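You operate a simulated robot arm through the tools that you are given. There is no shell and no other tool. Be economical: measure what you need, move in short steps, check, and stop when the job is done.

The job below is to be done with a simulated two-armed robot. You get a single attempt, and the scene is never put back.

JOB
Rub the burrs off the three bricks on belt four.
Fine: the bricks stay where they stand; put the rubbing block back; belt four is out of use. What is to be rubbed or washed off counts as gone when no trace of it is left.

Only the result counts: the job must be done as asked and must still hold three seconds after the hand-in. Knocking over, shifting, dropping, spilling or breaking anything else fails it.

ROBOT AND FRAMES
Two 6-joint arms with fingered hands on one trunk, on a base that drives. Base frame: it is fixed to the floor where the robot stands at the start and does not move with it; the origin is under the middle of the robot, x ahead of it, y to its left, z up. Readings come in mm, degrees, newtons and seconds.
The left shoulder is at the start at [50, 170, 1071], the right one opposite. With the tool pointing down near the work surface each hand reaches from about 500 to 780 mm from the robot's upright axis, wherever it stands, measured 20 degrees to its own side. Places, roughly: rubbing block (10x6x6 cm) [800, 100, 800]. Payload 3.5 kg a hand.
The tool frame of a hand sits at the grasp point between the pads (the TCP): z along the fingers, y along the line on which they close. The tips reach 26 mm beyond it. The gripper opens to 132 mm. The gripper's body begins 73 mm behind the TCP. The gripper is a hand of 3 fingers: y runs from the thumb to the fingers, the wrist lies at [0, 0, -234] in the tool frame, and closing takes about 1.5 s.
Orientation is that of the tool frame in the base frame, as a unit quaternion [w, x, y, z]. With the fingers straight down and closing along the base's y, the tool's x points along the base's -x, its y along +y and its z along -z.

CONTROLS
- The arms move only by the tool send_rows. It takes "left_deltas", "right_deltas" or both (then of equal length, played together; a hand with none holds still); each is a list of rows, each an object of numbers (a shift or turn left out is 0, a gripper value left out holds the last): "tx", "ty", "tz": the shift along the base's x, y, z in units of 500 mm (1.0 is 500 mm); "rx", "ry", "rz": the turn, a rotation vector about the base's x, y, z in units of 180 degrees (1.0 is 180 degrees); "jaw": the finger opening in mm, from 0 to 132. In form: [{"tx": .., "ty": .., "tz": .., "rx": .., "ry": .., "rz": .., "jaw": ..}, ...]. A call has 1 to 10 rows; each row is the pose to reach, as a shift and turn from the pose commanded when the call began. A call with a number of a shift or a turn outside -1 to 1 is refused whole. Rows are played at 5 a second. More than 50 mm and 8.6 degrees between two rows, or a gripper value outside its range, and nothing of the call is played. Where a pose cannot be reached the arm comes as near as it can. A force on the tool above 40 N (or 10 N above the force at the start of the call, whichever is more), or a blocked arm, ends the call early, and 0.2 s more pass. Each finger travels about 153 mm/s and halts on what it meets, pressing with about 30 N; the grip force reading is that of the motor and also rises with nothing between the fingers. The clock runs only during rows and for 0.2 s after the last one: add rows that repeat a pose to give the fingers time. It gives the time, the measured TCP pose, the force on the tool (base axes), the opening and the grip force at its end, in the units of the frame above (readings bear some noise), with the torque about the TCP (base axes, N m) and any sound that the robot's microphone picked up.
- Cameras (640 x 400 px; columns grow to the right, rows downward): "scene" is now at [43.9, -8.4, 1673.7]; the picture's right is [-0.10, -1.00, 0.00], its down [-0.63, 0.06, -0.77] and it looks along [0.77, -0.07, -0.64] (base axes); focal length 296 px, centre (320, 200). "left" rides on the left gripper at [-62, 3, -92] in its tool frame; the picture's right is [-0.05, -1.00, 0.00], its down [0.83, -0.04, -0.56] and it looks along [0.55, -0.03, 0.83] (tool axes); focal length 230 px, centre (320, 200). "right" rides on the right gripper at [62, 3, -92] in its tool frame; the picture's right is [-0.05, 1.00, 0.00], its down [-0.83, -0.04, -0.56] and it looks along [-0.55, -0.03, 0.83] (tool axes); focal length 230 px, centre (320, 200). There is no depth. A picture from a camera that has moved, and an enlarged one, comes with that camera's place and axes in the base frame and with its lens.
- camera(camera): a new picture of that camera. No time passes.
- lift_body(by): slides the trunk up (or, below 0, down) by that many mm; the arms and the scene camera ride with it, the base frame stays. It gives what a move gives, with no picture.
- roll_base(legs): drives the robot by 1 to 6 legs, each [ahead, left, turn to the left] in mm, mm and degrees, along the robot's own axes; the way and the turn of a leg run together, so that a leg with both is an arc; at most 1500 mm and 180 degrees a leg. The arms and the cameras ride along, it lands a little off, and it stops where it bumps. It gives what a move gives.
- preshape(shape, hand): the hand has 3 fingers and takes this shape, open, in about a second: jaw (thumb against the fingers, like two jaws); tri (thumb and two fingers); tip (a fingertip pinch); poke (one finger out to press); point (the index stretched); flat (the hand flat); cup (the hand cupped); fist (a fist). The gripper value then closes the fingers along that shape, each until it touches; the sizes above hold for jaw. It gives what a move gives, with no picture.
- aim_head(pan, tilt): turns the head with the scene camera to pan (to the left, within 86 degrees either way) and tilt (down, from -29 to 69), counted from straight ahead of the robot. It gives what a move gives.
- inspect(camera, box): a new picture of the part [left, top, right, bottom] of that camera's present view, enlarged. No time passes.
- sign_off(): hands the job in; it is judged then, once.

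Work in short steps. Places have to be worked out from the pictures, the camera data and where the tool is seen: move nearer, look again, correct. Check each grasp and each placing, and mend what went wrong. You have 120 turns and 92 pictures in all, those below and enlarged ones among them. Open the grippers and draw the arms clear of the work before you hand the job in, unless the task says otherwise; then end with one line.

The tools are called after ">>>" by a JSON object that holds its "fn" and its "kwargs". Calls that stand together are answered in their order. send_rows: Moves the arms, as the interface text tells. Its arguments: {"type":"object","properties":{"left_deltas":{"type":"array"},"right_deltas":{"type":"array"}},"required":[]} The other tools are called the same way: lift_body (by) slides the trunk up or down; preshape (shape, hand) gives the hand a shape; roll_base (legs) drives the base; aim_head (pan, tilt) turns the head that bears the scene camera; camera (camera) takes a picture; inspect (camera, box) takes an enlarged picture of a part of a camera's view; sign_off () hands the job in.

At the start:

```text
time: 0.0
left_ee_pos: [664.7, 87.0, 1258.0]
left_tcp_rot: [0.0, 0.0, 1.0, 0.0]
left_contact_force: [0.2, 0.9, 1.1]
left_ft_torque: [0.01, 0.02, 0.01]
left_finger_gap: 131.7
left_grasp_force: 0.1
left_shape: jaw
right_ee_pos: [560.8, -364.8, 1206.8]
right_tcp_rot: [0.0, 0.0, 1.0, -0.001]
right_contact_force: [-0.1, -1.0, 0.6]
right_ft_torque: [0.02, 0.02, 0.03]
right_finger_gap: 131.6
right_grasp_force: 0.1
right_shape: jaw
trunk travel left (down, up): [-687.0, 23.0]
robot x, y, heading: [-2.5, -0.3, -0.3]
head pan, tilt: [-5.5, 39.5]
```

scene: 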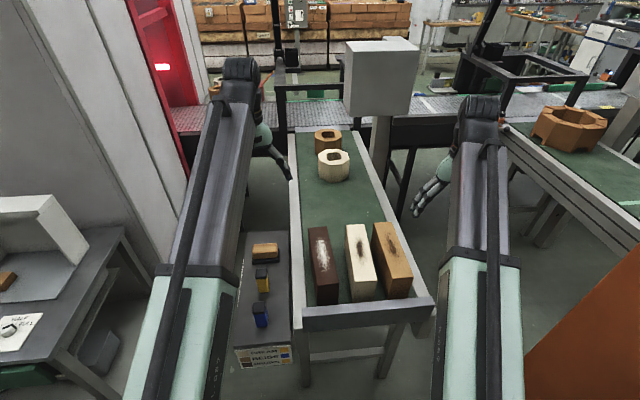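
right: 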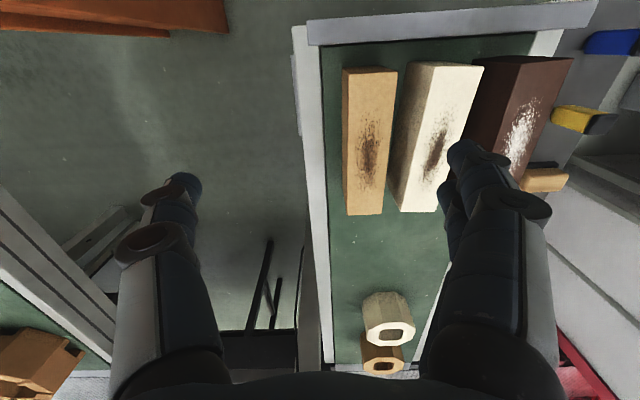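
left: 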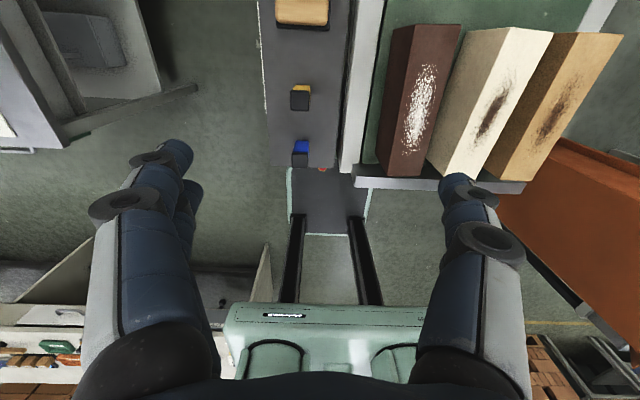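

The scene shows three bricks with marks, and a side tray with three blocks and a legend card. I enlarge the tray and card, and the bricks.

>>> {"fn": "inspect", "kwargs": {"camera": "scene", "box": [220, 220, 320, 380]}}

>>> {"fn": "inspect", "kwargs": {"camera": "scene", "box": [280, 200, 440, 320]}}

>>> {"fn": "inspect", "kwargs": {"camera": "left", "box": [250, 0, 370, 180]}}

```text
2.50 times, centred on (270, 300) of scene
camera zoom: at [43.9, -8.4, 1673.7], right [-0.1, -1.0, 0.0], down [-0.63, 0.06, -0.77], along [0.77, -0.07, -0.64], focal length 740 px, centre (445, -50)
```

zoom: 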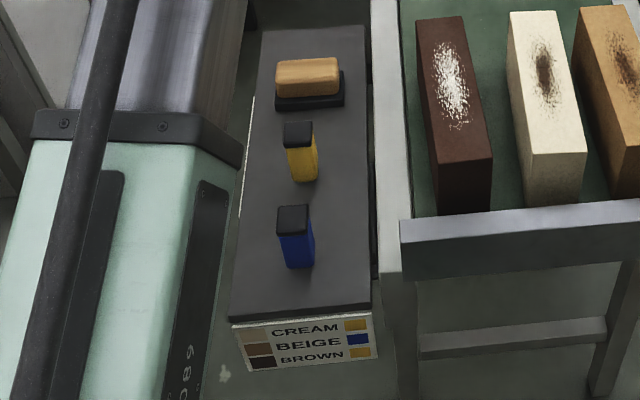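

```text
3.33 times, centred on (360, 260) of scene
camera zoom: at [43.9, -8.4, 1673.7], right [-0.1, -1.0, 0.0], down [-0.63, 0.06, -0.77], along [0.77, -0.07, -0.64], focal length 987 px, centre (187, 0)
```

zoom: 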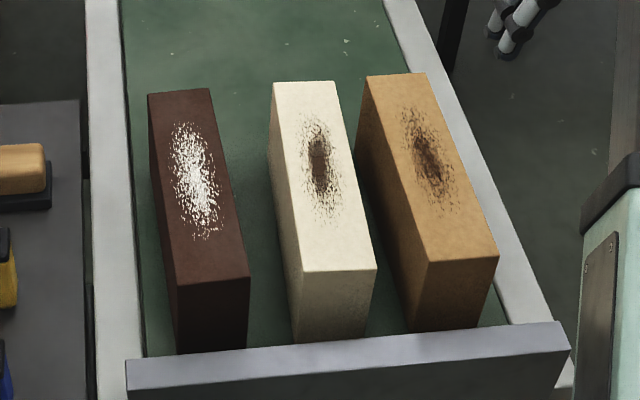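

```text
2.22 times, centred on (310, 90) of left
camera zoom: at [724.9, 89.3, 1350.8], right [0.05, -1.0, 0.0], down [-0.83, -0.04, 0.56], along [-0.55, -0.03, -0.83], focal length 511 px, centre (342, 444)
```

zoom: 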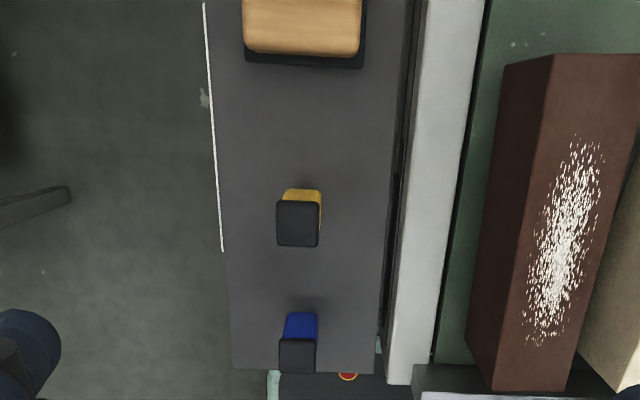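

The light block at about [791,130] is the rubbing block; the yellow and blue things and the card need a closer look. I also look at the bricks' marks with the right camera.

>>> {"fn": "inspect", "kwargs": {"camera": "scene", "box": [230, 335, 300, 379]}}

>>> {"fn": "inspect", "kwargs": {"camera": "scene", "box": [235, 235, 299, 335]}}

>>> {"fn": "inspect", "kwargs": {"camera": "right", "box": [320, 20, 600, 220]}}

```text
9.09 times, centred on (265, 357) of scene
camera zoom: at [43.9, -8.4, 1673.7], right [-0.1, -1.0, 0.0], down [-0.63, 0.06, -0.77], along [0.77, -0.07, -0.64], focal length 2693 px, centre (820, -1227)
```

zoom: 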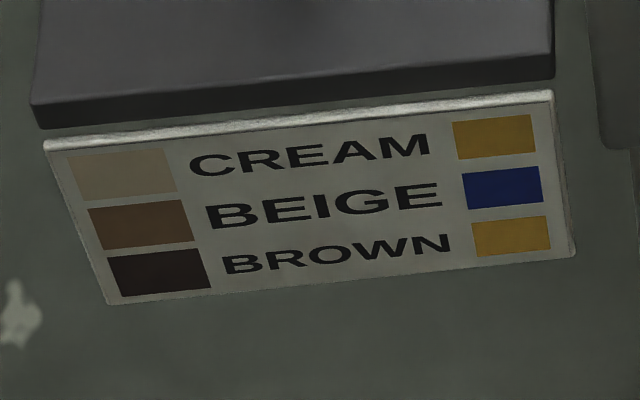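

```text
4.00 times, centred on (267, 285) of scene
camera zoom: at [43.9, -8.4, 1673.7], right [-0.1, -1.0, 0.0], down [-0.63, 0.06, -0.77], along [0.77, -0.07, -0.64], focal length 1185 px, centre (532, -140)
```

zoom: 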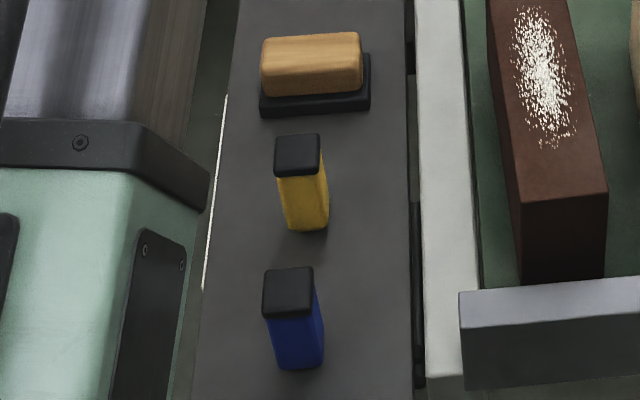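

```text
2.00 times, centred on (460, 120) of right
camera zoom: at [500.3, -361.8, 1299.5], right [0.05, 1.0, 0.0], down [0.83, -0.04, 0.56], along [0.55, -0.03, -0.83], focal length 460 px, centre (40, 360)
```

zoom: 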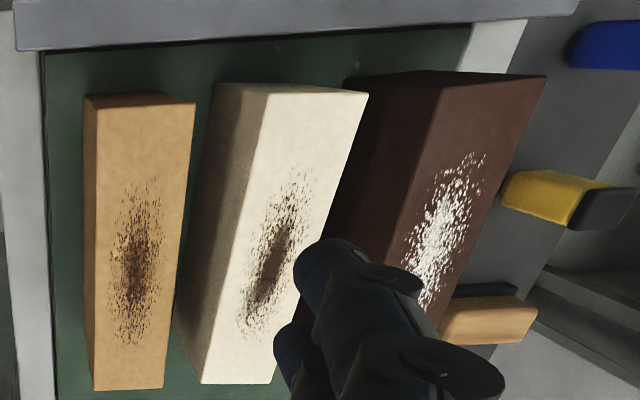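

I reckon brick tops at z≈957, x 535–765, brown y≈-70, cream ≈-190, beige ≈-293. Next I look down at what is ahead of the base before deciding whether to drive.

>>> {"fn": "aim_head", "kwargs": {"pan": 0, "tilt": 66}}

>>> {"fn": "camera", "kwargs": {"camera": "scene"}}

```text
time: 0.9
left_ee_pos: [663.0, 86.8, 1258.9]
left_tcp_rot: [0.0, 0.0, 1.0, 0.001]
left_contact_force: [0.4, 0.2, -0.2]
left_ft_torque: [-0.03, 0.02, -0.01]
left_finger_gap: 132.2
left_grasp_force: 0.1
left_shape: jaw
right_ee_pos: [561.4, -365.4, 1206.3]
right_tcp_rot: [0.0, 0.0, 1.0, 0.0]
right_contact_force: [0.8, 0.1, 0.2]
right_ft_torque: [-0.01, 0.0, -0.05]
right_finger_gap: 132.0
right_grasp_force: 0.1
right_shape: jaw
trunk travel left (down, up): [-687.0, 23.0]
robot x, y, heading: [1.1, 0.8, 0.2]
head pan, tilt: [0.0, 66.0]
```

```text
82 pictures are left
camera scene: at [18.4, -0.2, 1639.7], right [0.0, -1.0, 0.0], down [-0.91, 0.0, -0.41], along [0.41, 0.0, -0.91], focal length 296 px, centre (320, 200)
```

scene: 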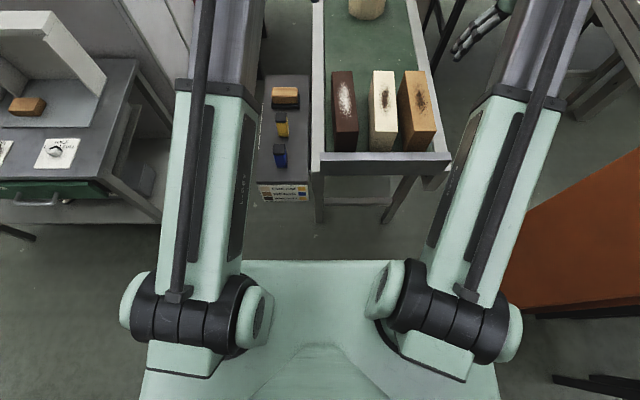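

The base has room ahead (table edge x≈453 at table height, legs further off). I drive 90 mm ahead so the block comes in reach of the left hand.

>>> {"fn": "roll_base", "kwargs": {"legs": [[90, 0, 0]]}}

>>> {"fn": "aim_head", "kwargs": {"pan": 0, "tilt": 45}}

>>> {"fn": "camera", "kwargs": {"camera": "scene"}}

>>> {"fn": "camera", "kwargs": {"camera": "left"}}

```text
time: 2.0
left_ee_pos: [755.0, 85.2, 1257.7]
left_tcp_rot: [0.0, 0.0, 1.0, 0.001]
left_contact_force: [-0.2, -0.8, -0.6]
left_ft_torque: [-0.04, 0.03, -0.03]
left_finger_gap: 131.8
left_grasp_force: 0.1
left_shape: jaw
right_ee_pos: [651.7, -365.9, 1205.8]
right_tcp_rot: [-0.001, 0.001, 1.0, 0.0]
right_contact_force: [-0.2, -0.1, 0.1]
right_ft_torque: [-0.02, -0.01, -0.01]
right_finger_gap: 131.8
right_grasp_force: 0.0
right_shape: jaw
trunk travel left (down, up): [-687.0, 23.0]
robot x, y, heading: [92.0, 1.4, -0.3]
head pan, tilt: [0.0, 66.0]
```

```text
time: 2.9
left_ee_pos: [753.3, 85.6, 1257.8]
left_tcp_rot: [0.0, 0.001, 1.0, 0.0]
left_contact_force: [0.0, -0.1, 0.4]
left_ft_torque: [0.03, -0.03, -0.04]
left_finger_gap: 131.8
left_grasp_force: 0.1
left_shape: jaw
right_ee_pos: [651.1, -364.5, 1205.5]
right_tcp_rot: [0.0, 0.002, 1.0, 0.0]
right_contact_force: [-0.4, 0.6, -1.4]
right_ft_torque: [-0.05, -0.01, 0.0]
right_finger_gap: 131.5
right_grasp_force: 0.1
right_shape: jaw
trunk travel left (down, up): [-687.0, 23.0]
robot x, y, heading: [87.2, 2.6, 0.1]
head pan, tilt: [0.0, 45.0]
```

```text
81 pictures are left
camera scene: at [129.7, -0.3, 1665.6], right [0.0, -1.0, 0.0], down [-0.71, 0.0, -0.71], along [0.71, 0.0, -0.71], focal length 296 px, centre (320, 200)
```

scene: 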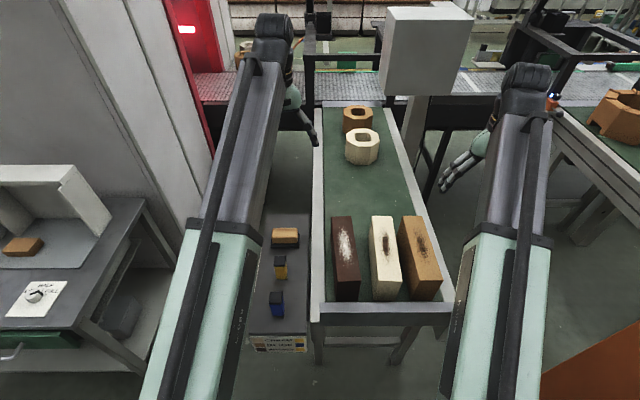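

```text
80 pictures are left
camera left: at [814.4, 88.5, 1350.6], right [0.05, -1.0, 0.0], down [-0.83, -0.04, 0.56], along [-0.55, -0.03, -0.83], focal length 230 px, centre (320, 200)
```

left: 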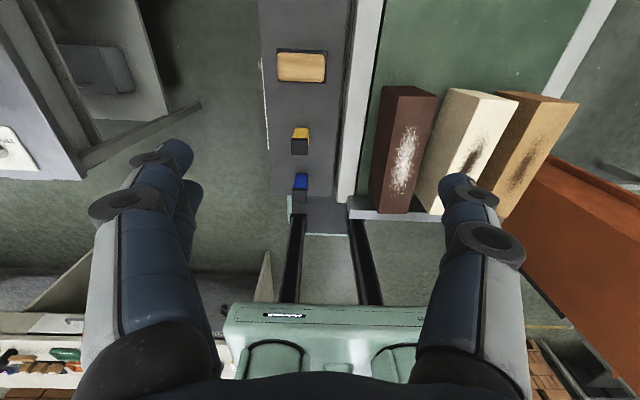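

Triangulating, the block's top centre is at about [781, 123, 833], long side along y. I lower the left hand to z≈1000 above it for a closer look, at the present orientation.

>>> {"fn": "send_rows", "kwargs": {"left_deltas": [{"tx": 0.01, "ty": 0.013, "tz": -0.08}, {"tx": 0.02, "ty": 0.026, "tz": -0.16}, {"tx": 0.03, "ty": 0.039, "tz": -0.24}, {"tx": 0.04, "ty": 0.052, "tz": -0.32}, {"tx": 0.048, "ty": 0.065, "tz": -0.4}, {"tx": 0.054, "ty": 0.074, "tz": -0.48}, {"tx": 0.054, "ty": 0.074, "tz": -0.516}, {"tx": 0.054, "ty": 0.074, "tz": -0.516}]}}

>>> {"fn": "camera", "kwargs": {"camera": "left"}}

>>> {"fn": "camera", "kwargs": {"camera": "scene"}}

```text
time: 4.7
left_ee_pos: [781.1, 124.1, 1000.4]
left_tcp_rot: [0.0, 0.002, 1.0, 0.0]
left_contact_force: [-0.1, 0.2, -0.3]
left_ft_torque: [-0.02, 0.0, -0.01]
left_finger_gap: 132.1
left_grasp_force: 0.1
left_shape: jaw
right_ee_pos: [650.6, -366.7, 1206.6]
right_tcp_rot: [0.0, 0.001, 1.0, 0.0]
right_contact_force: [0.6, 0.7, -0.5]
right_ft_torque: [-0.04, 0.01, -0.02]
right_finger_gap: 131.9
right_grasp_force: 0.1
right_shape: jaw
trunk travel left (down, up): [-687.0, 23.0]
robot x, y, heading: [86.2, -2.8, -0.2]
head pan, tilt: [0.0, 45.0]
```

```text
79 pictures are left
camera left: at [841.8, 126.3, 1092.4], right [0.05, -1.0, 0.0], down [-0.83, -0.04, 0.56], along [-0.55, -0.03, -0.83], focal length 230 px, centre (320, 200)
```

left: 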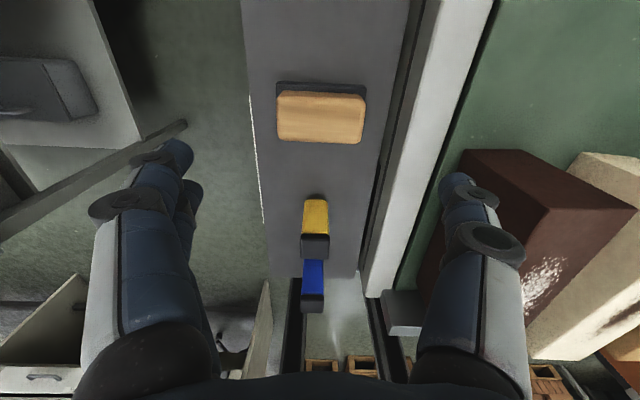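

```text
78 pictures are left
camera scene: at [129.5, -0.3, 1665.7], right [0.0, -1.0, 0.0], down [-0.71, 0.0, -0.71], along [0.71, 0.0, -0.71], focal length 296 px, centre (320, 200)
```

scene: 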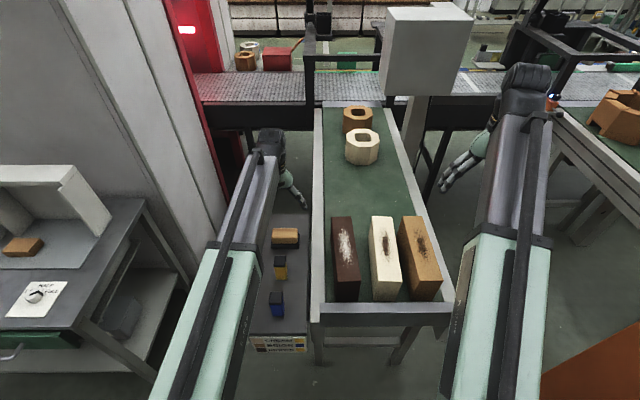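

The block is axis-aligned, centre ≈[779,121], and the rail's top edge (z≈846) begins around y≈25–39, so I narrow the opening to 118 and descend to z=880 to look again.

>>> {"fn": "send_rows", "kwargs": {"left_deltas": [{"jaw": 118, "tx": -0.003, "ty": -0.005}, {"tx": -0.003, "ty": -0.005, "tz": -0.06}, {"tx": -0.003, "ty": -0.005, "tz": -0.12}, {"tx": -0.003, "ty": -0.005, "tz": -0.18}, {"tx": -0.003, "ty": -0.005, "tz": -0.24}, {"tx": -0.003, "ty": -0.005, "tz": -0.24}]}}

>>> {"fn": "camera", "kwargs": {"camera": "left"}}

>>> {"fn": "inspect", "kwargs": {"camera": "scene", "box": [230, 160, 350, 260]}}

```text
time: 6.0
left_ee_pos: [779.7, 120.7, 881.3]
left_tcp_rot: [-0.001, 0.002, 1.0, 0.0]
left_contact_force: [0.5, 0.5, -0.1]
left_ft_torque: [0.02, -0.01, 0.03]
left_finger_gap: 118.1
left_grasp_force: 0.0
left_shape: jaw
right_ee_pos: [650.2, -365.3, 1205.5]
right_tcp_rot: [0.001, 0.001, 1.0, 0.001]
right_contact_force: [0.4, -0.3, 0.7]
right_ft_torque: [0.02, 0.0, -0.01]
right_finger_gap: 132.0
right_grasp_force: 0.1
right_shape: jaw
trunk travel left (down, up): [-687.0, 23.0]
robot x, y, heading: [89.4, -2.6, 0.0]
head pan, tilt: [0.0, 45.0]
```

```text
77 pictures are left
camera left: at [840.9, 123.8, 973.7], right [0.05, -1.0, 0.0], down [-0.83, -0.04, 0.56], along [-0.55, -0.03, -0.83], focal length 230 px, centre (320, 200)
```

left: 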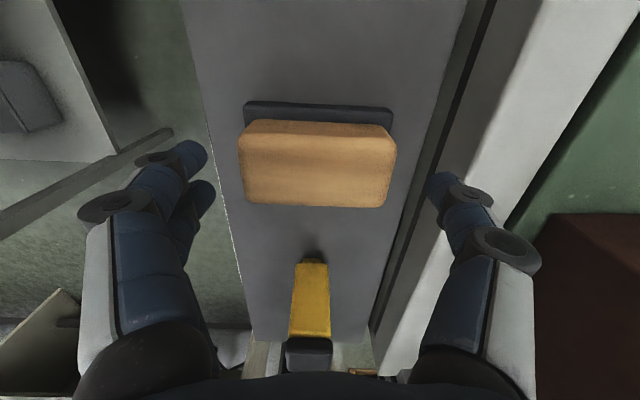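

```text
4.00 times, centred on (290, 210) of scene
camera zoom: at [129.3, -0.3, 1665.7], right [0.0, -1.0, 0.0], down [-0.71, 0.0, -0.71], along [0.71, 0.0, -0.71], focal length 1185 px, centre (440, 160)
```

zoom: 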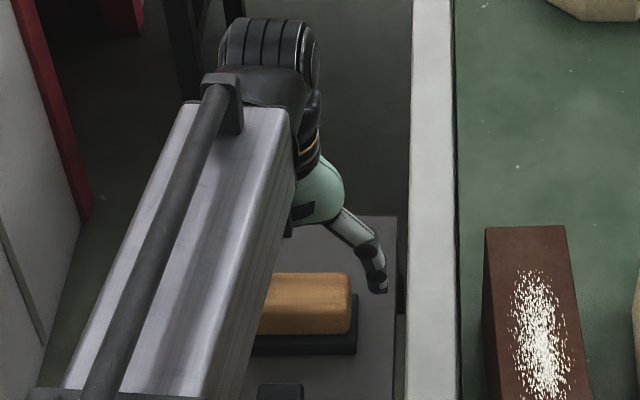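

Everything lines up: block at ≈[780,122], top ≈838, fingers straddle it with ~18 mm to the rail. I descend to z≈815 and close.

>>> {"fn": "send_rows", "kwargs": {"left_deltas": [{"tz": -0.04, "ty": 0.002}, {"tz": -0.08, "ty": 0.002}, {"tz": -0.12, "ty": 0.002}, {"tz": -0.134, "ty": 0.002}, {"tz": -0.134, "ty": 0.002}]}}

>>> {"fn": "camera", "kwargs": {"camera": "left"}}

```text
time: 7.0
left_ee_pos: [781.5, 120.7, 824.3]
left_tcp_rot: [0.005, -0.001, 1.0, 0.001]
left_contact_force: [-8.3, -1.5, 24.2]
left_ft_torque: [0.36, 0.33, 0.16]
left_finger_gap: 117.8
left_grasp_force: 0.1
left_shape: jaw
right_ee_pos: [649.6, -366.2, 1207.9]
right_tcp_rot: [0.0, 0.001, 1.0, -0.001]
right_contact_force: [-0.4, 0.3, 0.8]
right_ft_torque: [-0.03, 0.05, 0.0]
right_finger_gap: 131.7
right_grasp_force: 0.1
right_shape: jaw
trunk travel left (down, up): [-687.0, 23.0]
robot x, y, heading: [88.0, 1.3, -0.0]
head pan, tilt: [0.0, 45.0]
stopped in row 4 (left hand): the force on the tool passed its limit (the readings are from after the stop); the commanded pose is now the measured one
```

```text
75 pictures are left
camera left: at [840.7, 123.4, 917.2], right [0.05, -1.0, 0.0], down [-0.84, -0.04, 0.55], along [-0.55, -0.03, -0.84], focal length 230 px, centre (320, 200)
```

left: 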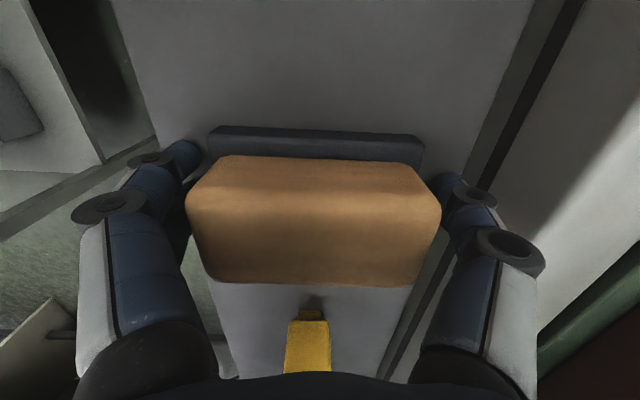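

The fingertips touched down at ~798 (the tray surface), so I back up 7 mm and close on the wood.

>>> {"fn": "send_rows", "kwargs": {"left_deltas": [{"tz": 0.014}, {"tz": 0.014, "jaw": 95}, {"tz": 0.014, "jaw": 80}, {"tz": 0.014, "jaw": 80}, {"tz": 0.014, "jaw": 80}, {"tz": 0.014, "jaw": 80}]}}

>>> {"fn": "camera", "kwargs": {"camera": "left"}}

```text
time: 8.4
left_ee_pos: [781.0, 120.0, 828.5]
left_tcp_rot: [0.004, 0.0, 1.0, 0.001]
left_contact_force: [-0.3, -0.7, 0.2]
left_ft_torque: [-0.02, 0.03, -0.02]
left_finger_gap: 96.0
left_grasp_force: 30.4
left_shape: jaw
right_ee_pos: [650.5, -365.0, 1206.6]
right_tcp_rot: [-0.001, 0.001, 1.0, 0.0]
right_contact_force: [-0.5, -0.7, -0.3]
right_ft_torque: [-0.01, -0.04, 0.02]
right_finger_gap: 132.0
right_grasp_force: 0.2
right_shape: jaw
trunk travel left (down, up): [-687.0, 23.0]
robot x, y, heading: [94.0, 0.1, -0.1]
head pan, tilt: [0.0, 45.0]
```

```text
74 pictures are left
camera left: at [841.9, 123.6, 920.9], right [0.05, -1.0, 0.0], down [-0.84, -0.04, 0.55], along [-0.55, -0.03, -0.84], focal length 230 px, centre (320, 200)
```

left: 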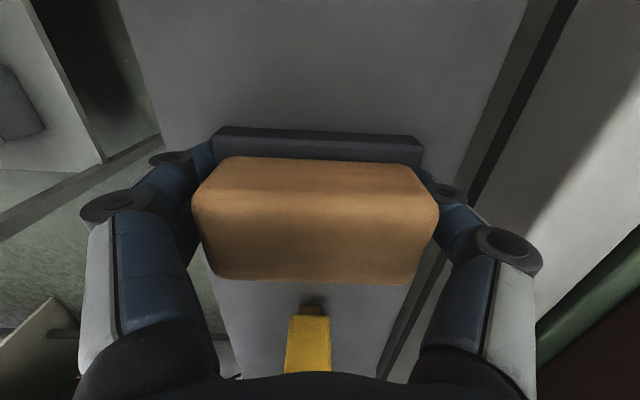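

Gripped at 96 mm with 30 N. I lift the block 120 mm and check that it comes along.

>>> {"fn": "send_rows", "kwargs": {"left_deltas": [{"tz": 0.04}, {"tz": 0.1}, {"tz": 0.18}, {"tz": 0.26}, {"tz": 0.34}, {"tz": 0.42}, {"tz": 0.42}]}}

>>> {"fn": "camera", "kwargs": {"camera": "left"}}

>>> {"fn": "camera", "kwargs": {"camera": "scene"}}

```text
time: 10.1
left_ee_pos: [781.5, 120.8, 1038.6]
left_tcp_rot: [0.003, 0.001, 1.0, 0.0]
left_contact_force: [-0.3, -0.5, -3.1]
left_ft_torque: [-0.01, -0.02, 0.04]
left_finger_gap: 95.9
left_grasp_force: 30.0
left_shape: jaw
right_ee_pos: [650.0, -366.1, 1205.9]
right_tcp_rot: [0.0, 0.0, 1.0, 0.0]
right_contact_force: [-0.6, -0.4, 0.5]
right_ft_torque: [-0.01, 0.0, -0.01]
right_finger_gap: 131.9
right_grasp_force: 0.1
right_shape: jaw
trunk travel left (down, up): [-687.0, 23.0]
robot x, y, heading: [87.4, -0.4, 0.0]
head pan, tilt: [0.0, 45.0]
```

```text
73 pictures are left
camera left: at [841.2, 123.2, 1131.0], right [0.05, -1.0, 0.0], down [-0.83, -0.04, 0.55], along [-0.55, -0.03, -0.84], focal length 230 px, centre (320, 200)
```

left: 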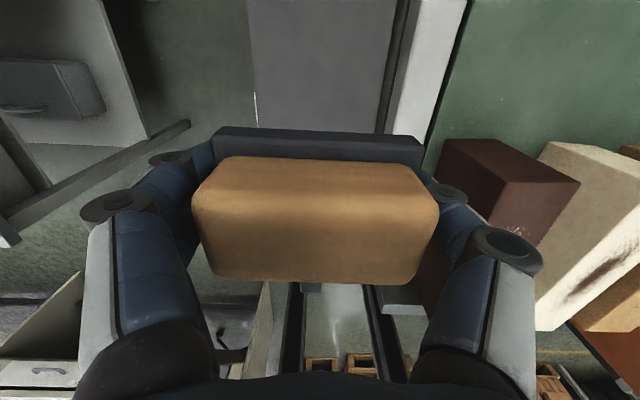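

```text
72 pictures are left
camera scene: at [129.9, -0.3, 1665.7], right [0.0, -1.0, 0.0], down [-0.71, 0.0, -0.71], along [0.71, 0.0, -0.71], focal length 296 px, centre (320, 200)
```

scene: 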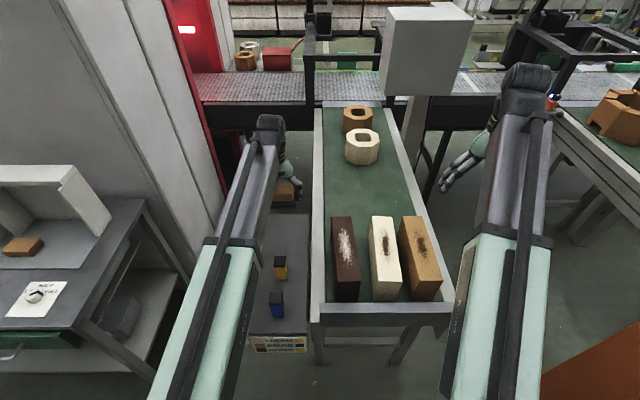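

The block with its pad is held. I move it over the brown brick at (650,-70), staying at z≈1060.

>>> {"fn": "send_rows", "kwargs": {"left_deltas": [{"tx": -0.03, "ty": -0.04, "tz": 0.04}, {"tx": -0.07, "ty": -0.1, "tz": 0.04}, {"tx": -0.11, "ty": -0.16, "tz": 0.04}, {"tx": -0.15, "ty": -0.22, "tz": 0.04}, {"tx": -0.19, "ty": -0.28, "tz": 0.04}, {"tx": -0.23, "ty": -0.34, "tz": 0.04}, {"tx": -0.262, "ty": -0.38, "tz": 0.04}, {"tx": -0.262, "ty": -0.38, "tz": 0.04}]}}

>>> {"fn": "camera", "kwargs": {"camera": "left"}}

>>> {"fn": "camera", "kwargs": {"camera": "scene"}}

>>> {"fn": "camera", "kwargs": {"camera": "right"}}

```text
time: 11.8
left_ee_pos: [652.1, -70.8, 1056.4]
left_tcp_rot: [0.004, 0.0, 1.0, 0.0]
left_contact_force: [0.1, -0.3, -2.3]
left_ft_torque: [-0.01, -0.01, 0.04]
left_finger_gap: 95.8
left_grasp_force: 29.6
left_shape: jaw
right_ee_pos: [651.4, -366.1, 1206.7]
right_tcp_rot: [0.001, 0.001, 1.0, 0.001]
right_contact_force: [-0.2, -0.5, 0.3]
right_ft_torque: [0.03, 0.0, -0.01]
right_finger_gap: 131.9
right_grasp_force: 0.0
right_shape: jaw
trunk travel left (down, up): [-687.0, 23.0]
robot x, y, heading: [88.3, -0.3, 0.1]
head pan, tilt: [0.0, 45.0]
```

```text
71 pictures are left
camera left: at [712.1, -68.3, 1148.0], right [0.05, -1.0, 0.0], down [-0.84, -0.04, 0.55], along [-0.55, -0.03, -0.84], focal length 230 px, centre (320, 200)
```

left: 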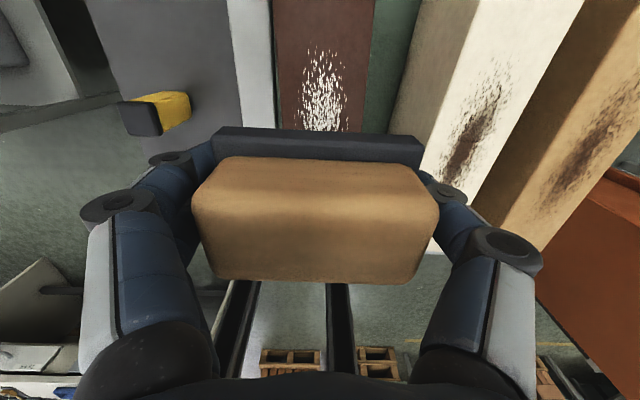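

```text
70 pictures are left
camera scene: at [129.8, -0.3, 1665.7], right [0.0, -1.0, 0.0], down [-0.71, 0.0, -0.71], along [0.71, 0.0, -0.71], focal length 296 px, centre (320, 200)
```

scene: 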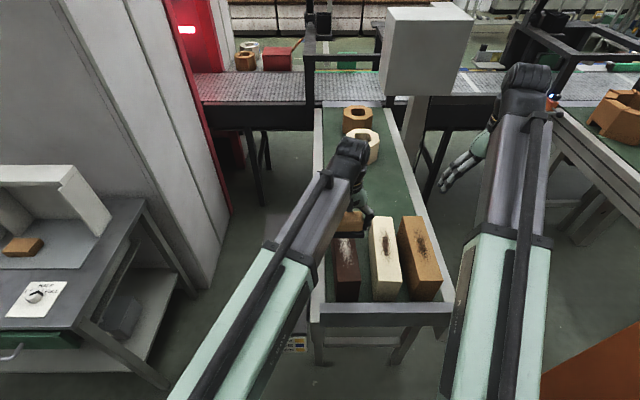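

```text
69 pictures are left
camera right: at [589.4, -362.4, 1299.4], right [0.05, 1.0, 0.0], down [0.83, -0.04, 0.56], along [0.55, -0.03, -0.83], focal length 230 px, centre (320, 200)
```

right: 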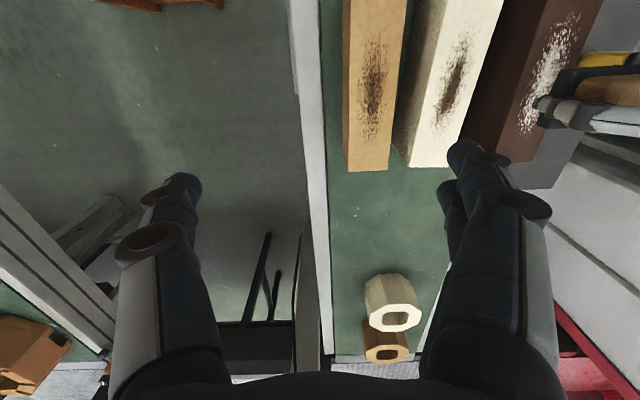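

The block is over the brown brick (burrs around y≈-72, x 575–720). I step down gently, expecting contact at TCP z≈987.

>>> {"fn": "send_rows", "kwargs": {"left_deltas": [{"tz": -0.06}, {"tz": -0.1}, {"tz": -0.11}, {"tz": -0.12}, {"tz": -0.13}, {"tz": -0.135}, {"tz": -0.14}, {"tz": -0.145}, {"tz": -0.15}]}}

```text
time: 13.8
left_ee_pos: [651.8, -69.4, 988.7]
left_tcp_rot: [0.008, 0.001, 1.0, -0.003]
left_contact_force: [-6.5, 0.4, 24.9]
left_ft_torque: [0.23, 0.11, 0.06]
left_finger_gap: 94.1
left_grasp_force: 30.3
left_shape: jaw
right_ee_pos: [648.4, -365.5, 1207.7]
right_tcp_rot: [0.001, 0.001, 1.0, 0.0]
right_contact_force: [0.3, -0.7, 0.2]
right_ft_torque: [0.03, -0.01, 0.04]
right_finger_gap: 131.6
right_grasp_force: 0.1
right_shape: jaw
trunk travel left (down, up): [-687.0, 23.0]
robot x, y, heading: [88.1, -3.3, 0.0]
head pan, tilt: [0.0, 45.0]
stopped in row 9 (left hand): the force on the tool passed its limit (the readings are from after the stop); the commanded pose is now the measured one
```

Contact at TCP z≈988.7 with ~25 N. I back off 2 mm to lower the pressure and then stroke a short way to learn the force.

>>> {"fn": "send_rows", "kwargs": {"left_deltas": [{"tz": 0.004}, {"tz": 0.004, "tx": 0.02}, {"tz": 0.004, "tx": 0.04}, {"tz": 0.004, "tx": 0.04}]}}

>>> {"fn": "camera", "kwargs": {"camera": "scene"}}

```text
time: 14.8
left_ee_pos: [670.8, -67.8, 988.3]
left_tcp_rot: [0.007, 0.001, 1.0, -0.001]
left_contact_force: [-9.6, -0.9, 24.4]
left_ft_torque: [0.1, 0.19, 0.05]
left_finger_gap: 93.8
left_grasp_force: 29.7
left_shape: jaw
right_ee_pos: [647.3, -365.8, 1208.0]
right_tcp_rot: [0.0, 0.0, 1.0, 0.0]
right_contact_force: [-0.9, 0.1, 0.3]
right_ft_torque: [-0.01, -0.03, 0.0]
right_finger_gap: 132.1
right_grasp_force: 0.0
right_shape: jaw
trunk travel left (down, up): [-687.0, 23.0]
robot x, y, heading: [86.8, -1.3, 0.0]
head pan, tilt: [0.0, 45.0]
```

```text
68 pictures are left
camera scene: at [126.1, -0.2, 1665.9], right [0.0, -1.0, 0.0], down [-0.71, 0.0, -0.71], along [0.71, 0.0, -0.71], focal length 296 px, centre (320, 200)
```

scene: 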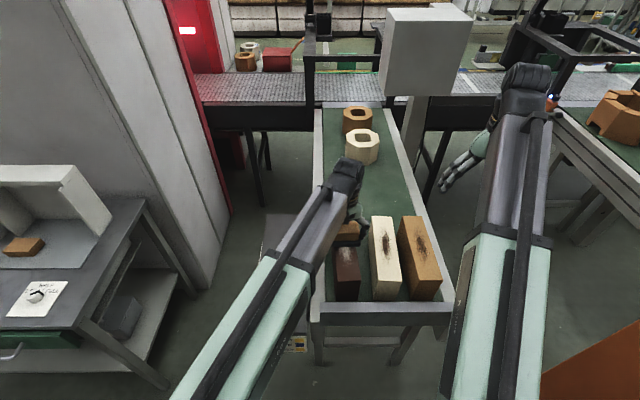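

Force ~24 N with ~10 N drag. I ease 1.5 mm more and stroke back and forth over x 595–705.

>>> {"fn": "send_rows", "kwargs": {"left_deltas": [{"tz": 0.003}, {"tz": 0.003, "tx": 0.035}, {"tz": 0.003, "tx": 0.07}, {"tz": 0.003, "tx": 0.03}, {"tz": 0.003, "tx": -0.01}, {"tz": 0.003, "tx": -0.05}, {"tz": 0.003, "tx": -0.09}, {"tz": 0.003, "tx": -0.125}, {"tz": 0.003, "tx": -0.155}, {"tz": 0.003, "tx": -0.155}]}}

>>> {"fn": "camera", "kwargs": {"camera": "scene"}}

>>> {"fn": "camera", "kwargs": {"camera": "left"}}

```text
time: 17.1
left_ee_pos: [595.2, -70.4, 988.5]
left_tcp_rot: [0.007, 0.001, 1.0, -0.001]
left_contact_force: [6.7, 0.5, 19.3]
left_ft_torque: [0.16, -0.17, -0.04]
left_finger_gap: 94.1
left_grasp_force: 30.1
left_shape: jaw
right_ee_pos: [649.5, -366.2, 1207.6]
right_tcp_rot: [0.0, 0.001, 1.0, 0.0]
right_contact_force: [0.1, 0.2, -0.3]
right_ft_torque: [0.03, 0.02, 0.03]
right_finger_gap: 131.9
right_grasp_force: 0.1
right_shape: jaw
trunk travel left (down, up): [-687.0, 23.0]
robot x, y, heading: [88.5, -0.9, -0.0]
head pan, tilt: [0.0, 45.0]
```

```text
67 pictures are left
camera scene: at [128.9, -0.1, 1665.9], right [0.0, -1.0, 0.0], down [-0.71, 0.0, -0.71], along [0.71, 0.0, -0.71], focal length 296 px, centre (320, 200)
```

scene: 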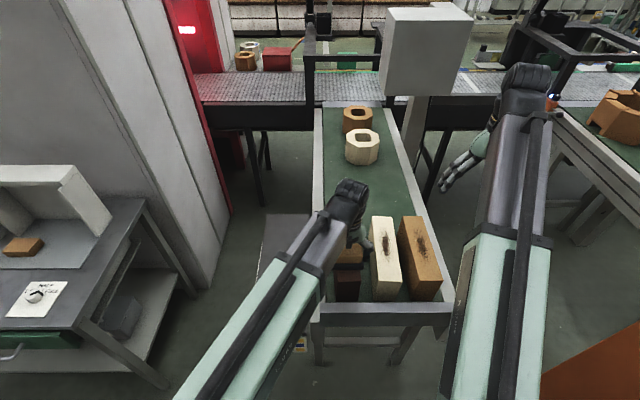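

```text
66 pictures are left
camera left: at [654.0, -66.8, 1081.7], right [0.05, -1.0, 0.0], down [-0.84, -0.04, 0.54], along [-0.54, -0.03, -0.84], focal length 230 px, centre (320, 200)
```

left: 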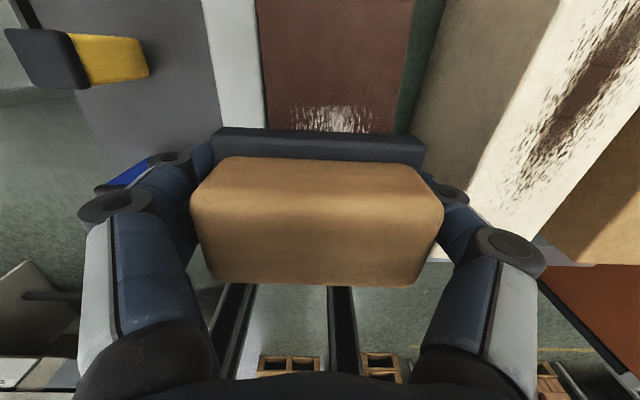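

The burrs fade well. I make another full stroke up and back.

>>> {"fn": "send_rows", "kwargs": {"left_deltas": [{"tx": 0.05}, {"tx": 0.1}, {"tx": 0.15}, {"tx": 0.2}, {"tx": 0.23}, {"tx": 0.18}, {"tx": 0.13}, {"tx": 0.08}, {"tx": 0.03}, {"tx": -0.03}]}}

>>> {"fn": "camera", "kwargs": {"camera": "left"}}

```text
time: 19.2
left_ee_pos: [577.3, -65.2, 989.3]
left_tcp_rot: [0.004, 0.001, 1.0, -0.001]
left_contact_force: [3.3, 0.4, 6.7]
left_ft_torque: [0.02, -0.05, 0.0]
left_finger_gap: 93.7
left_grasp_force: 30.5
left_shape: jaw
right_ee_pos: [649.2, -365.2, 1207.8]
right_tcp_rot: [0.0, 0.001, 1.0, 0.0]
right_contact_force: [-0.4, 0.1, 1.0]
right_ft_torque: [0.02, 0.03, 0.0]
right_finger_gap: 131.9
right_grasp_force: 0.0
right_shape: jaw
trunk travel left (down, up): [-687.0, 23.0]
robot x, y, heading: [90.1, -0.8, -0.1]
head pan, tilt: [0.0, 45.0]
```

```text
65 pictures are left
camera left: at [637.0, -62.3, 1082.1], right [0.05, -1.0, 0.0], down [-0.84, -0.04, 0.55], along [-0.55, -0.03, -0.84], focal length 230 px, centre (320, 200)
```

left: 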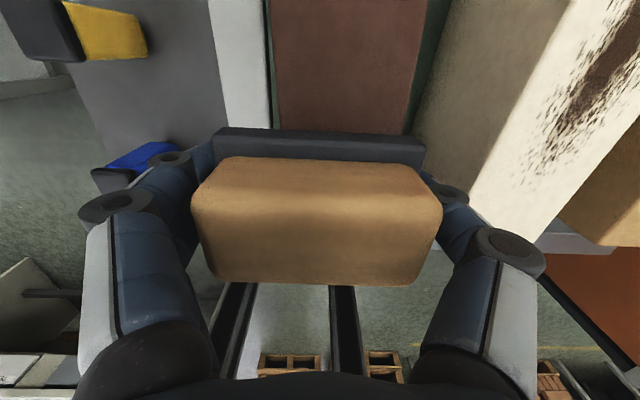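

The visible part is clean. I do one more pass over the near part with a little more pressure, then end at the far end lifting clear.

>>> {"fn": "send_rows", "kwargs": {"left_deltas": [{"tz": -0.003, "ty": -0.006}, {"tz": -0.003, "ty": -0.01, "tx": 0.04}, {"tz": -0.003, "ty": -0.01, "tx": 0.08}, {"tz": -0.003, "ty": -0.01, "tx": 0.04}, {"tz": -0.003, "ty": -0.01, "tx": 0.0}, {"tz": -0.003, "ty": -0.01, "tx": 0.06}, {"tz": -0.003, "ty": -0.01, "tx": 0.12}, {"tz": -0.003, "ty": -0.01, "tx": 0.18}, {"tz": -0.003, "ty": -0.01, "tx": 0.24}, {"tz": 0.03, "ty": -0.01, "tx": 0.27}]}}

>>> {"fn": "send_rows", "kwargs": {"left_deltas": [{"tz": 0.08, "tx": 0.06}, {"tz": 0.16, "tx": 0.12}, {"tz": 0.24, "tx": 0.12}, {"tz": 0.24, "tx": 0.12}]}}

>>> {"fn": "camera", "kwargs": {"camera": "left"}}

>>> {"fn": "camera", "kwargs": {"camera": "scene"}}

```text
time: 21.4
left_ee_pos: [713.5, -72.7, 1003.5]
left_tcp_rot: [0.007, 0.0, 1.0, 0.0]
left_contact_force: [0.8, -0.9, -3.2]
left_ft_torque: [0.0, 0.0, -0.05]
left_finger_gap: 94.4
left_grasp_force: 29.7
left_shape: jaw
right_ee_pos: [651.0, -366.2, 1206.5]
right_tcp_rot: [0.0, 0.0, 1.0, 0.001]
right_contact_force: [0.1, -0.4, -0.1]
right_ft_torque: [0.0, -0.06, -0.03]
right_finger_gap: 131.8
right_grasp_force: 0.1
right_shape: jaw
trunk travel left (down, up): [-687.0, 23.0]
robot x, y, heading: [88.0, -1.4, -0.4]
head pan, tilt: [0.0, 45.0]
```

```text
time: 22.4
left_ee_pos: [774.3, -74.5, 1122.7]
left_tcp_rot: [0.006, 0.001, 1.0, -0.001]
left_contact_force: [1.1, 0.3, -2.7]
left_ft_torque: [0.02, 0.02, 0.0]
left_finger_gap: 94.6
left_grasp_force: 30.3
left_shape: jaw
right_ee_pos: [650.5, -365.1, 1205.7]
right_tcp_rot: [0.0, 0.0, 1.0, 0.0]
right_contact_force: [0.1, 0.9, 0.3]
right_ft_torque: [0.0, 0.03, -0.03]
right_finger_gap: 131.8
right_grasp_force: 0.0
right_shape: jaw
trunk travel left (down, up): [-687.0, 23.0]
robot x, y, heading: [85.8, 3.6, 0.1]
head pan, tilt: [0.0, 45.0]
```

```text
64 pictures are left
camera left: at [833.7, -71.4, 1217.1], right [0.05, -1.0, 0.0], down [-0.84, -0.04, 0.54], along [-0.54, -0.03, -0.84], focal length 230 px, centre (320, 200)
```

left: 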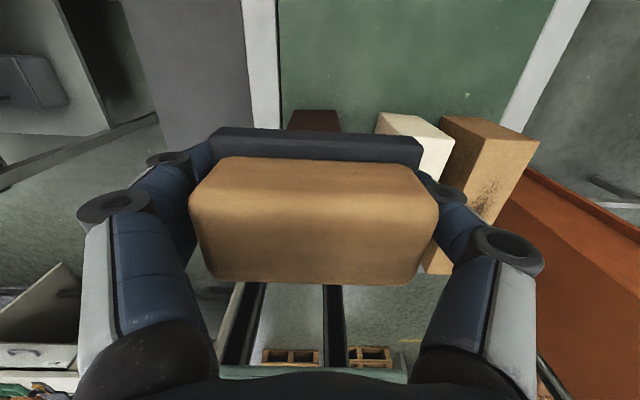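

```text
63 pictures are left
camera scene: at [130.1, -0.5, 1665.7], right [0.0, -1.0, 0.0], down [-0.71, 0.0, -0.71], along [0.71, 0.0, -0.71], focal length 296 px, centre (320, 200)
```

scene: 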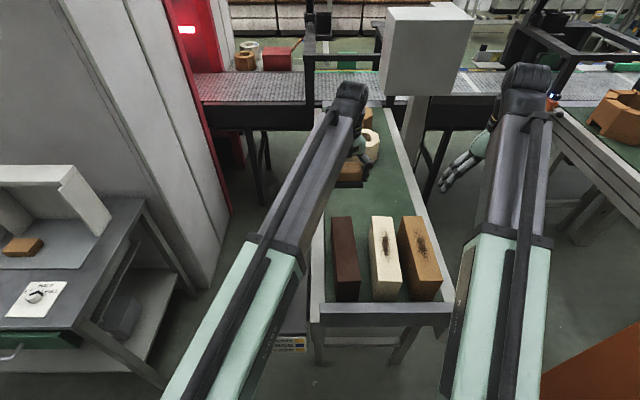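

>>> {"fn": "inspect", "kwargs": {"camera": "scene", "box": [316, 204, 396, 304]}}

>>> {"fn": "inspect", "kwargs": {"camera": "right", "box": [340, 0, 600, 180]}}

```text
4.00 times, centred on (356, 254) of scene
camera zoom: at [130.1, -0.5, 1665.7], right [0.0, -1.0, 0.0], down [-0.71, 0.0, -0.71], along [0.71, 0.0, -0.71], focal length 1185 px, centre (176, -16)
```

zoom: 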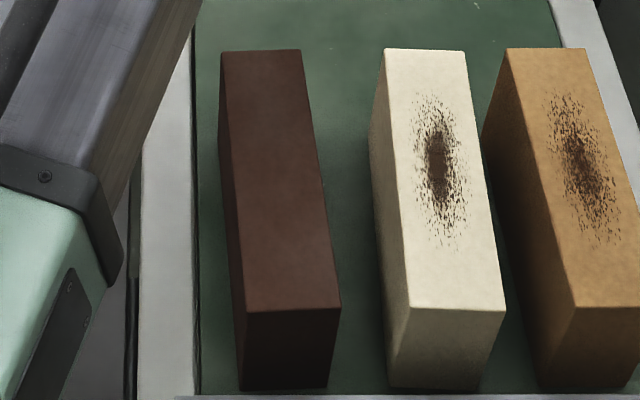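

```text
2.22 times, centred on (470, 90) of right
camera zoom: at [589.6, -362.5, 1299.2], right [0.05, 1.0, 0.0], down [0.83, -0.04, 0.55], along [0.55, -0.03, -0.83], focal length 511 px, centre (-13, 444)
```

zoom: 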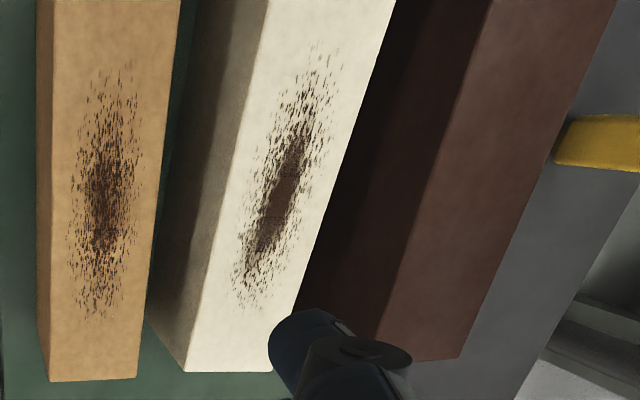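

Brown is clean with no trace and the brick stands as before. Next the cream brick at (650,-190): I bring the block over it, and meanwhile draw the right hand away outwards and up.

>>> {"fn": "send_rows", "kwargs": {"left_deltas": [{"tx": -0.04, "ty": -0.035}, {"tx": -0.08, "ty": -0.075, "tz": -0.02}, {"tx": -0.12, "ty": -0.115, "tz": -0.05}, {"tx": -0.16, "ty": -0.155, "tz": -0.09}, {"tx": -0.2, "ty": -0.195, "tz": -0.13}, {"tx": -0.248, "ty": -0.231, "tz": -0.165}, {"tx": -0.248, "ty": -0.231, "tz": -0.165}], "right_deltas": [{"tz": 0.04}, {"tz": 0.08, "ty": -0.04}, {"tz": 0.12, "ty": -0.1}, {"tz": 0.14, "ty": -0.16}, {"tz": 0.14, "ty": -0.2}, {"tz": 0.14, "ty": -0.24}, {"tz": 0.14, "ty": -0.24}]}}

>>> {"fn": "camera", "kwargs": {"camera": "left"}}

>>> {"fn": "camera", "kwargs": {"camera": "right"}}

```text
time: 24.1
left_ee_pos: [650.0, -190.0, 1039.6]
left_tcp_rot: [0.006, 0.0, 1.0, -0.001]
left_contact_force: [0.1, -0.2, -3.1]
left_ft_torque: [-0.04, 0.02, -0.01]
left_finger_gap: 94.7
left_grasp_force: 30.1
left_shape: jaw
right_ee_pos: [658.2, -489.9, 1263.3]
right_tcp_rot: [0.006, -0.001, 1.0, -0.003]
right_contact_force: [0.1, -0.4, 0.4]
right_ft_torque: [0.01, 0.02, 0.01]
right_finger_gap: 131.7
right_grasp_force: 0.0
right_shape: jaw
right hand out of reach, approached as far as the arm can: row 2, 3, 4, 5, 6, 7
trunk travel left (down, up): [-687.0, 23.0]
robot x, y, heading: [87.8, 0.9, -0.0]
head pan, tilt: [0.0, 45.0]
```

```text
60 pictures are left
camera left: at [709.5, -186.5, 1132.3], right [0.05, -1.0, 0.0], down [-0.84, -0.04, 0.54], along [-0.54, -0.03, -0.84], focal length 230 px, centre (320, 200)
```

left: 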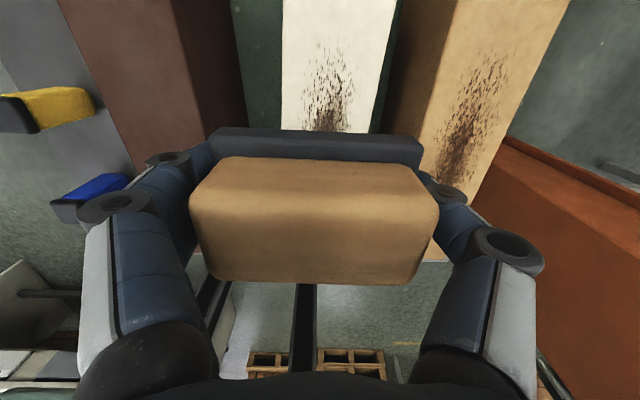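

```text
59 pictures are left
camera right: at [596.2, -485.5, 1354.2], right [0.05, 1.0, -0.01], down [0.82, -0.04, 0.56], along [0.56, -0.04, -0.83], focal length 230 px, centre (320, 200)
```

right: 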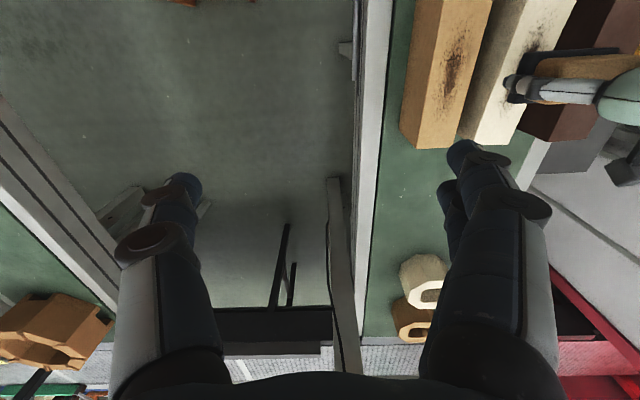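

Right hand is clear. I lower the block onto the cream brick (aligned to y≈-194), aiming for light contact.

>>> {"fn": "send_rows", "kwargs": {"left_deltas": [{"tz": -0.05, "ty": -0.006}, {"tz": -0.08, "ty": -0.008}, {"tz": -0.09, "ty": -0.008}, {"tz": -0.095, "ty": -0.008}, {"tz": -0.1, "ty": -0.008}]}}

```text
time: 25.2
left_ee_pos: [651.4, -194.0, 990.4]
left_tcp_rot: [0.007, 0.0, 1.0, -0.001]
left_contact_force: [0.4, 1.0, -3.5]
left_ft_torque: [0.0, -0.05, -0.01]
left_finger_gap: 94.4
left_grasp_force: 30.0
left_shape: jaw
right_ee_pos: [657.5, -489.6, 1262.2]
right_tcp_rot: [0.006, 0.001, 1.0, -0.004]
right_contact_force: [0.3, -0.3, -0.4]
right_ft_torque: [0.0, 0.02, 0.01]
right_finger_gap: 131.9
right_grasp_force: 0.1
right_shape: jaw
trunk travel left (down, up): [-687.0, 23.0]
robot x, y, heading: [87.2, 2.2, -0.0]
head pan, tilt: [0.0, 45.0]
```

No contact yet at 990.4; I go down in 1 mm steps to 986.

>>> {"fn": "send_rows", "kwargs": {"left_deltas": [{"tz": -0.002}, {"tz": -0.004}, {"tz": -0.006}, {"tz": -0.008}]}}

```text
time: 26.2
left_ee_pos: [649.6, -193.9, 988.6]
left_tcp_rot: [0.009, 0.0, 1.0, -0.001]
left_contact_force: [0.2, 0.5, 14.9]
left_ft_torque: [0.16, -0.02, 0.02]
left_finger_gap: 94.5
left_grasp_force: 30.1
left_shape: jaw
right_ee_pos: [656.8, -489.0, 1263.2]
right_tcp_rot: [0.006, 0.0, 1.0, -0.003]
right_contact_force: [0.1, 0.0, 0.4]
right_ft_torque: [0.05, 0.0, 0.0]
right_finger_gap: 131.7
right_grasp_force: 0.0
right_shape: jaw
trunk travel left (down, up): [-687.0, 23.0]
robot x, y, heading: [89.8, -1.2, -0.1]
head pan, tilt: [0.0, 45.0]
```

Contact with ~15 N. I press 0.5 mm more and stroke over x 590–715.

>>> {"fn": "send_rows", "kwargs": {"left_deltas": [{"tz": -0.001, "tx": 0.04}, {"tz": -0.001, "tx": 0.08}, {"tz": -0.001, "tx": 0.12}, {"tz": -0.001, "tx": 0.08}, {"tz": -0.001, "tx": 0.03}, {"tz": -0.001, "tx": -0.02}, {"tz": -0.001, "tx": -0.07}, {"tz": -0.001, "tx": -0.12}, {"tz": -0.001, "tx": -0.07}, {"tz": -0.001, "tx": 0.0}]}}

>>> {"fn": "send_rows", "kwargs": {"left_deltas": [{"tx": 0.05}, {"tx": 0.1}, {"tx": 0.14}, {"tx": 0.09}, {"tx": 0.04}, {"tx": -0.01}, {"tx": -0.06}, {"tx": -0.11}, {"tx": -0.14}, {"tx": -0.14}]}}

>>> {"fn": "camera", "kwargs": {"camera": "left"}}

```text
time: 28.4
left_ee_pos: [651.4, -197.5, 988.8]
left_tcp_rot: [0.006, 0.001, 1.0, -0.001]
left_contact_force: [-5.7, 0.0, 12.9]
left_ft_torque: [0.06, 0.13, 0.03]
left_finger_gap: 94.6
left_grasp_force: 30.2
left_shape: jaw
right_ee_pos: [656.6, -488.9, 1261.3]
right_tcp_rot: [0.006, 0.001, 1.0, -0.003]
right_contact_force: [-0.3, 0.8, 1.2]
right_ft_torque: [0.03, -0.02, -0.04]
right_finger_gap: 131.8
right_grasp_force: 0.0
right_shape: jaw
trunk travel left (down, up): [-687.0, 23.0]
robot x, y, heading: [88.5, 0.9, 0.1]
head pan, tilt: [0.0, 45.0]
```

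```text
time: 30.6
left_ee_pos: [578.5, -193.1, 986.7]
left_tcp_rot: [0.007, 0.002, 1.0, -0.001]
left_contact_force: [8.1, 0.2, 24.2]
left_ft_torque: [0.14, -0.12, -0.05]
left_finger_gap: 94.3
left_grasp_force: 30.0
left_shape: jaw
right_ee_pos: [657.3, -488.4, 1261.5]
right_tcp_rot: [0.005, 0.001, 1.0, -0.003]
right_contact_force: [-0.2, 0.4, 0.3]
right_ft_torque: [0.0, -0.01, -0.04]
right_finger_gap: 131.7
right_grasp_force: 0.2
right_shape: jaw
trunk travel left (down, up): [-687.0, 23.0]
robot x, y, heading: [89.2, -0.3, -0.2]
head pan, tilt: [0.0, 45.0]
```

```text
58 pictures are left
camera left: at [638.2, -189.9, 1081.0], right [0.05, -1.0, 0.0], down [-0.84, -0.04, 0.54], along [-0.54, -0.03, -0.84], focal length 230 px, centre (320, 200)
```

left: 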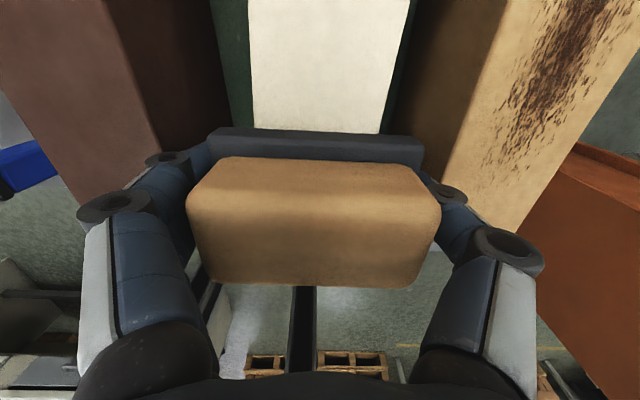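

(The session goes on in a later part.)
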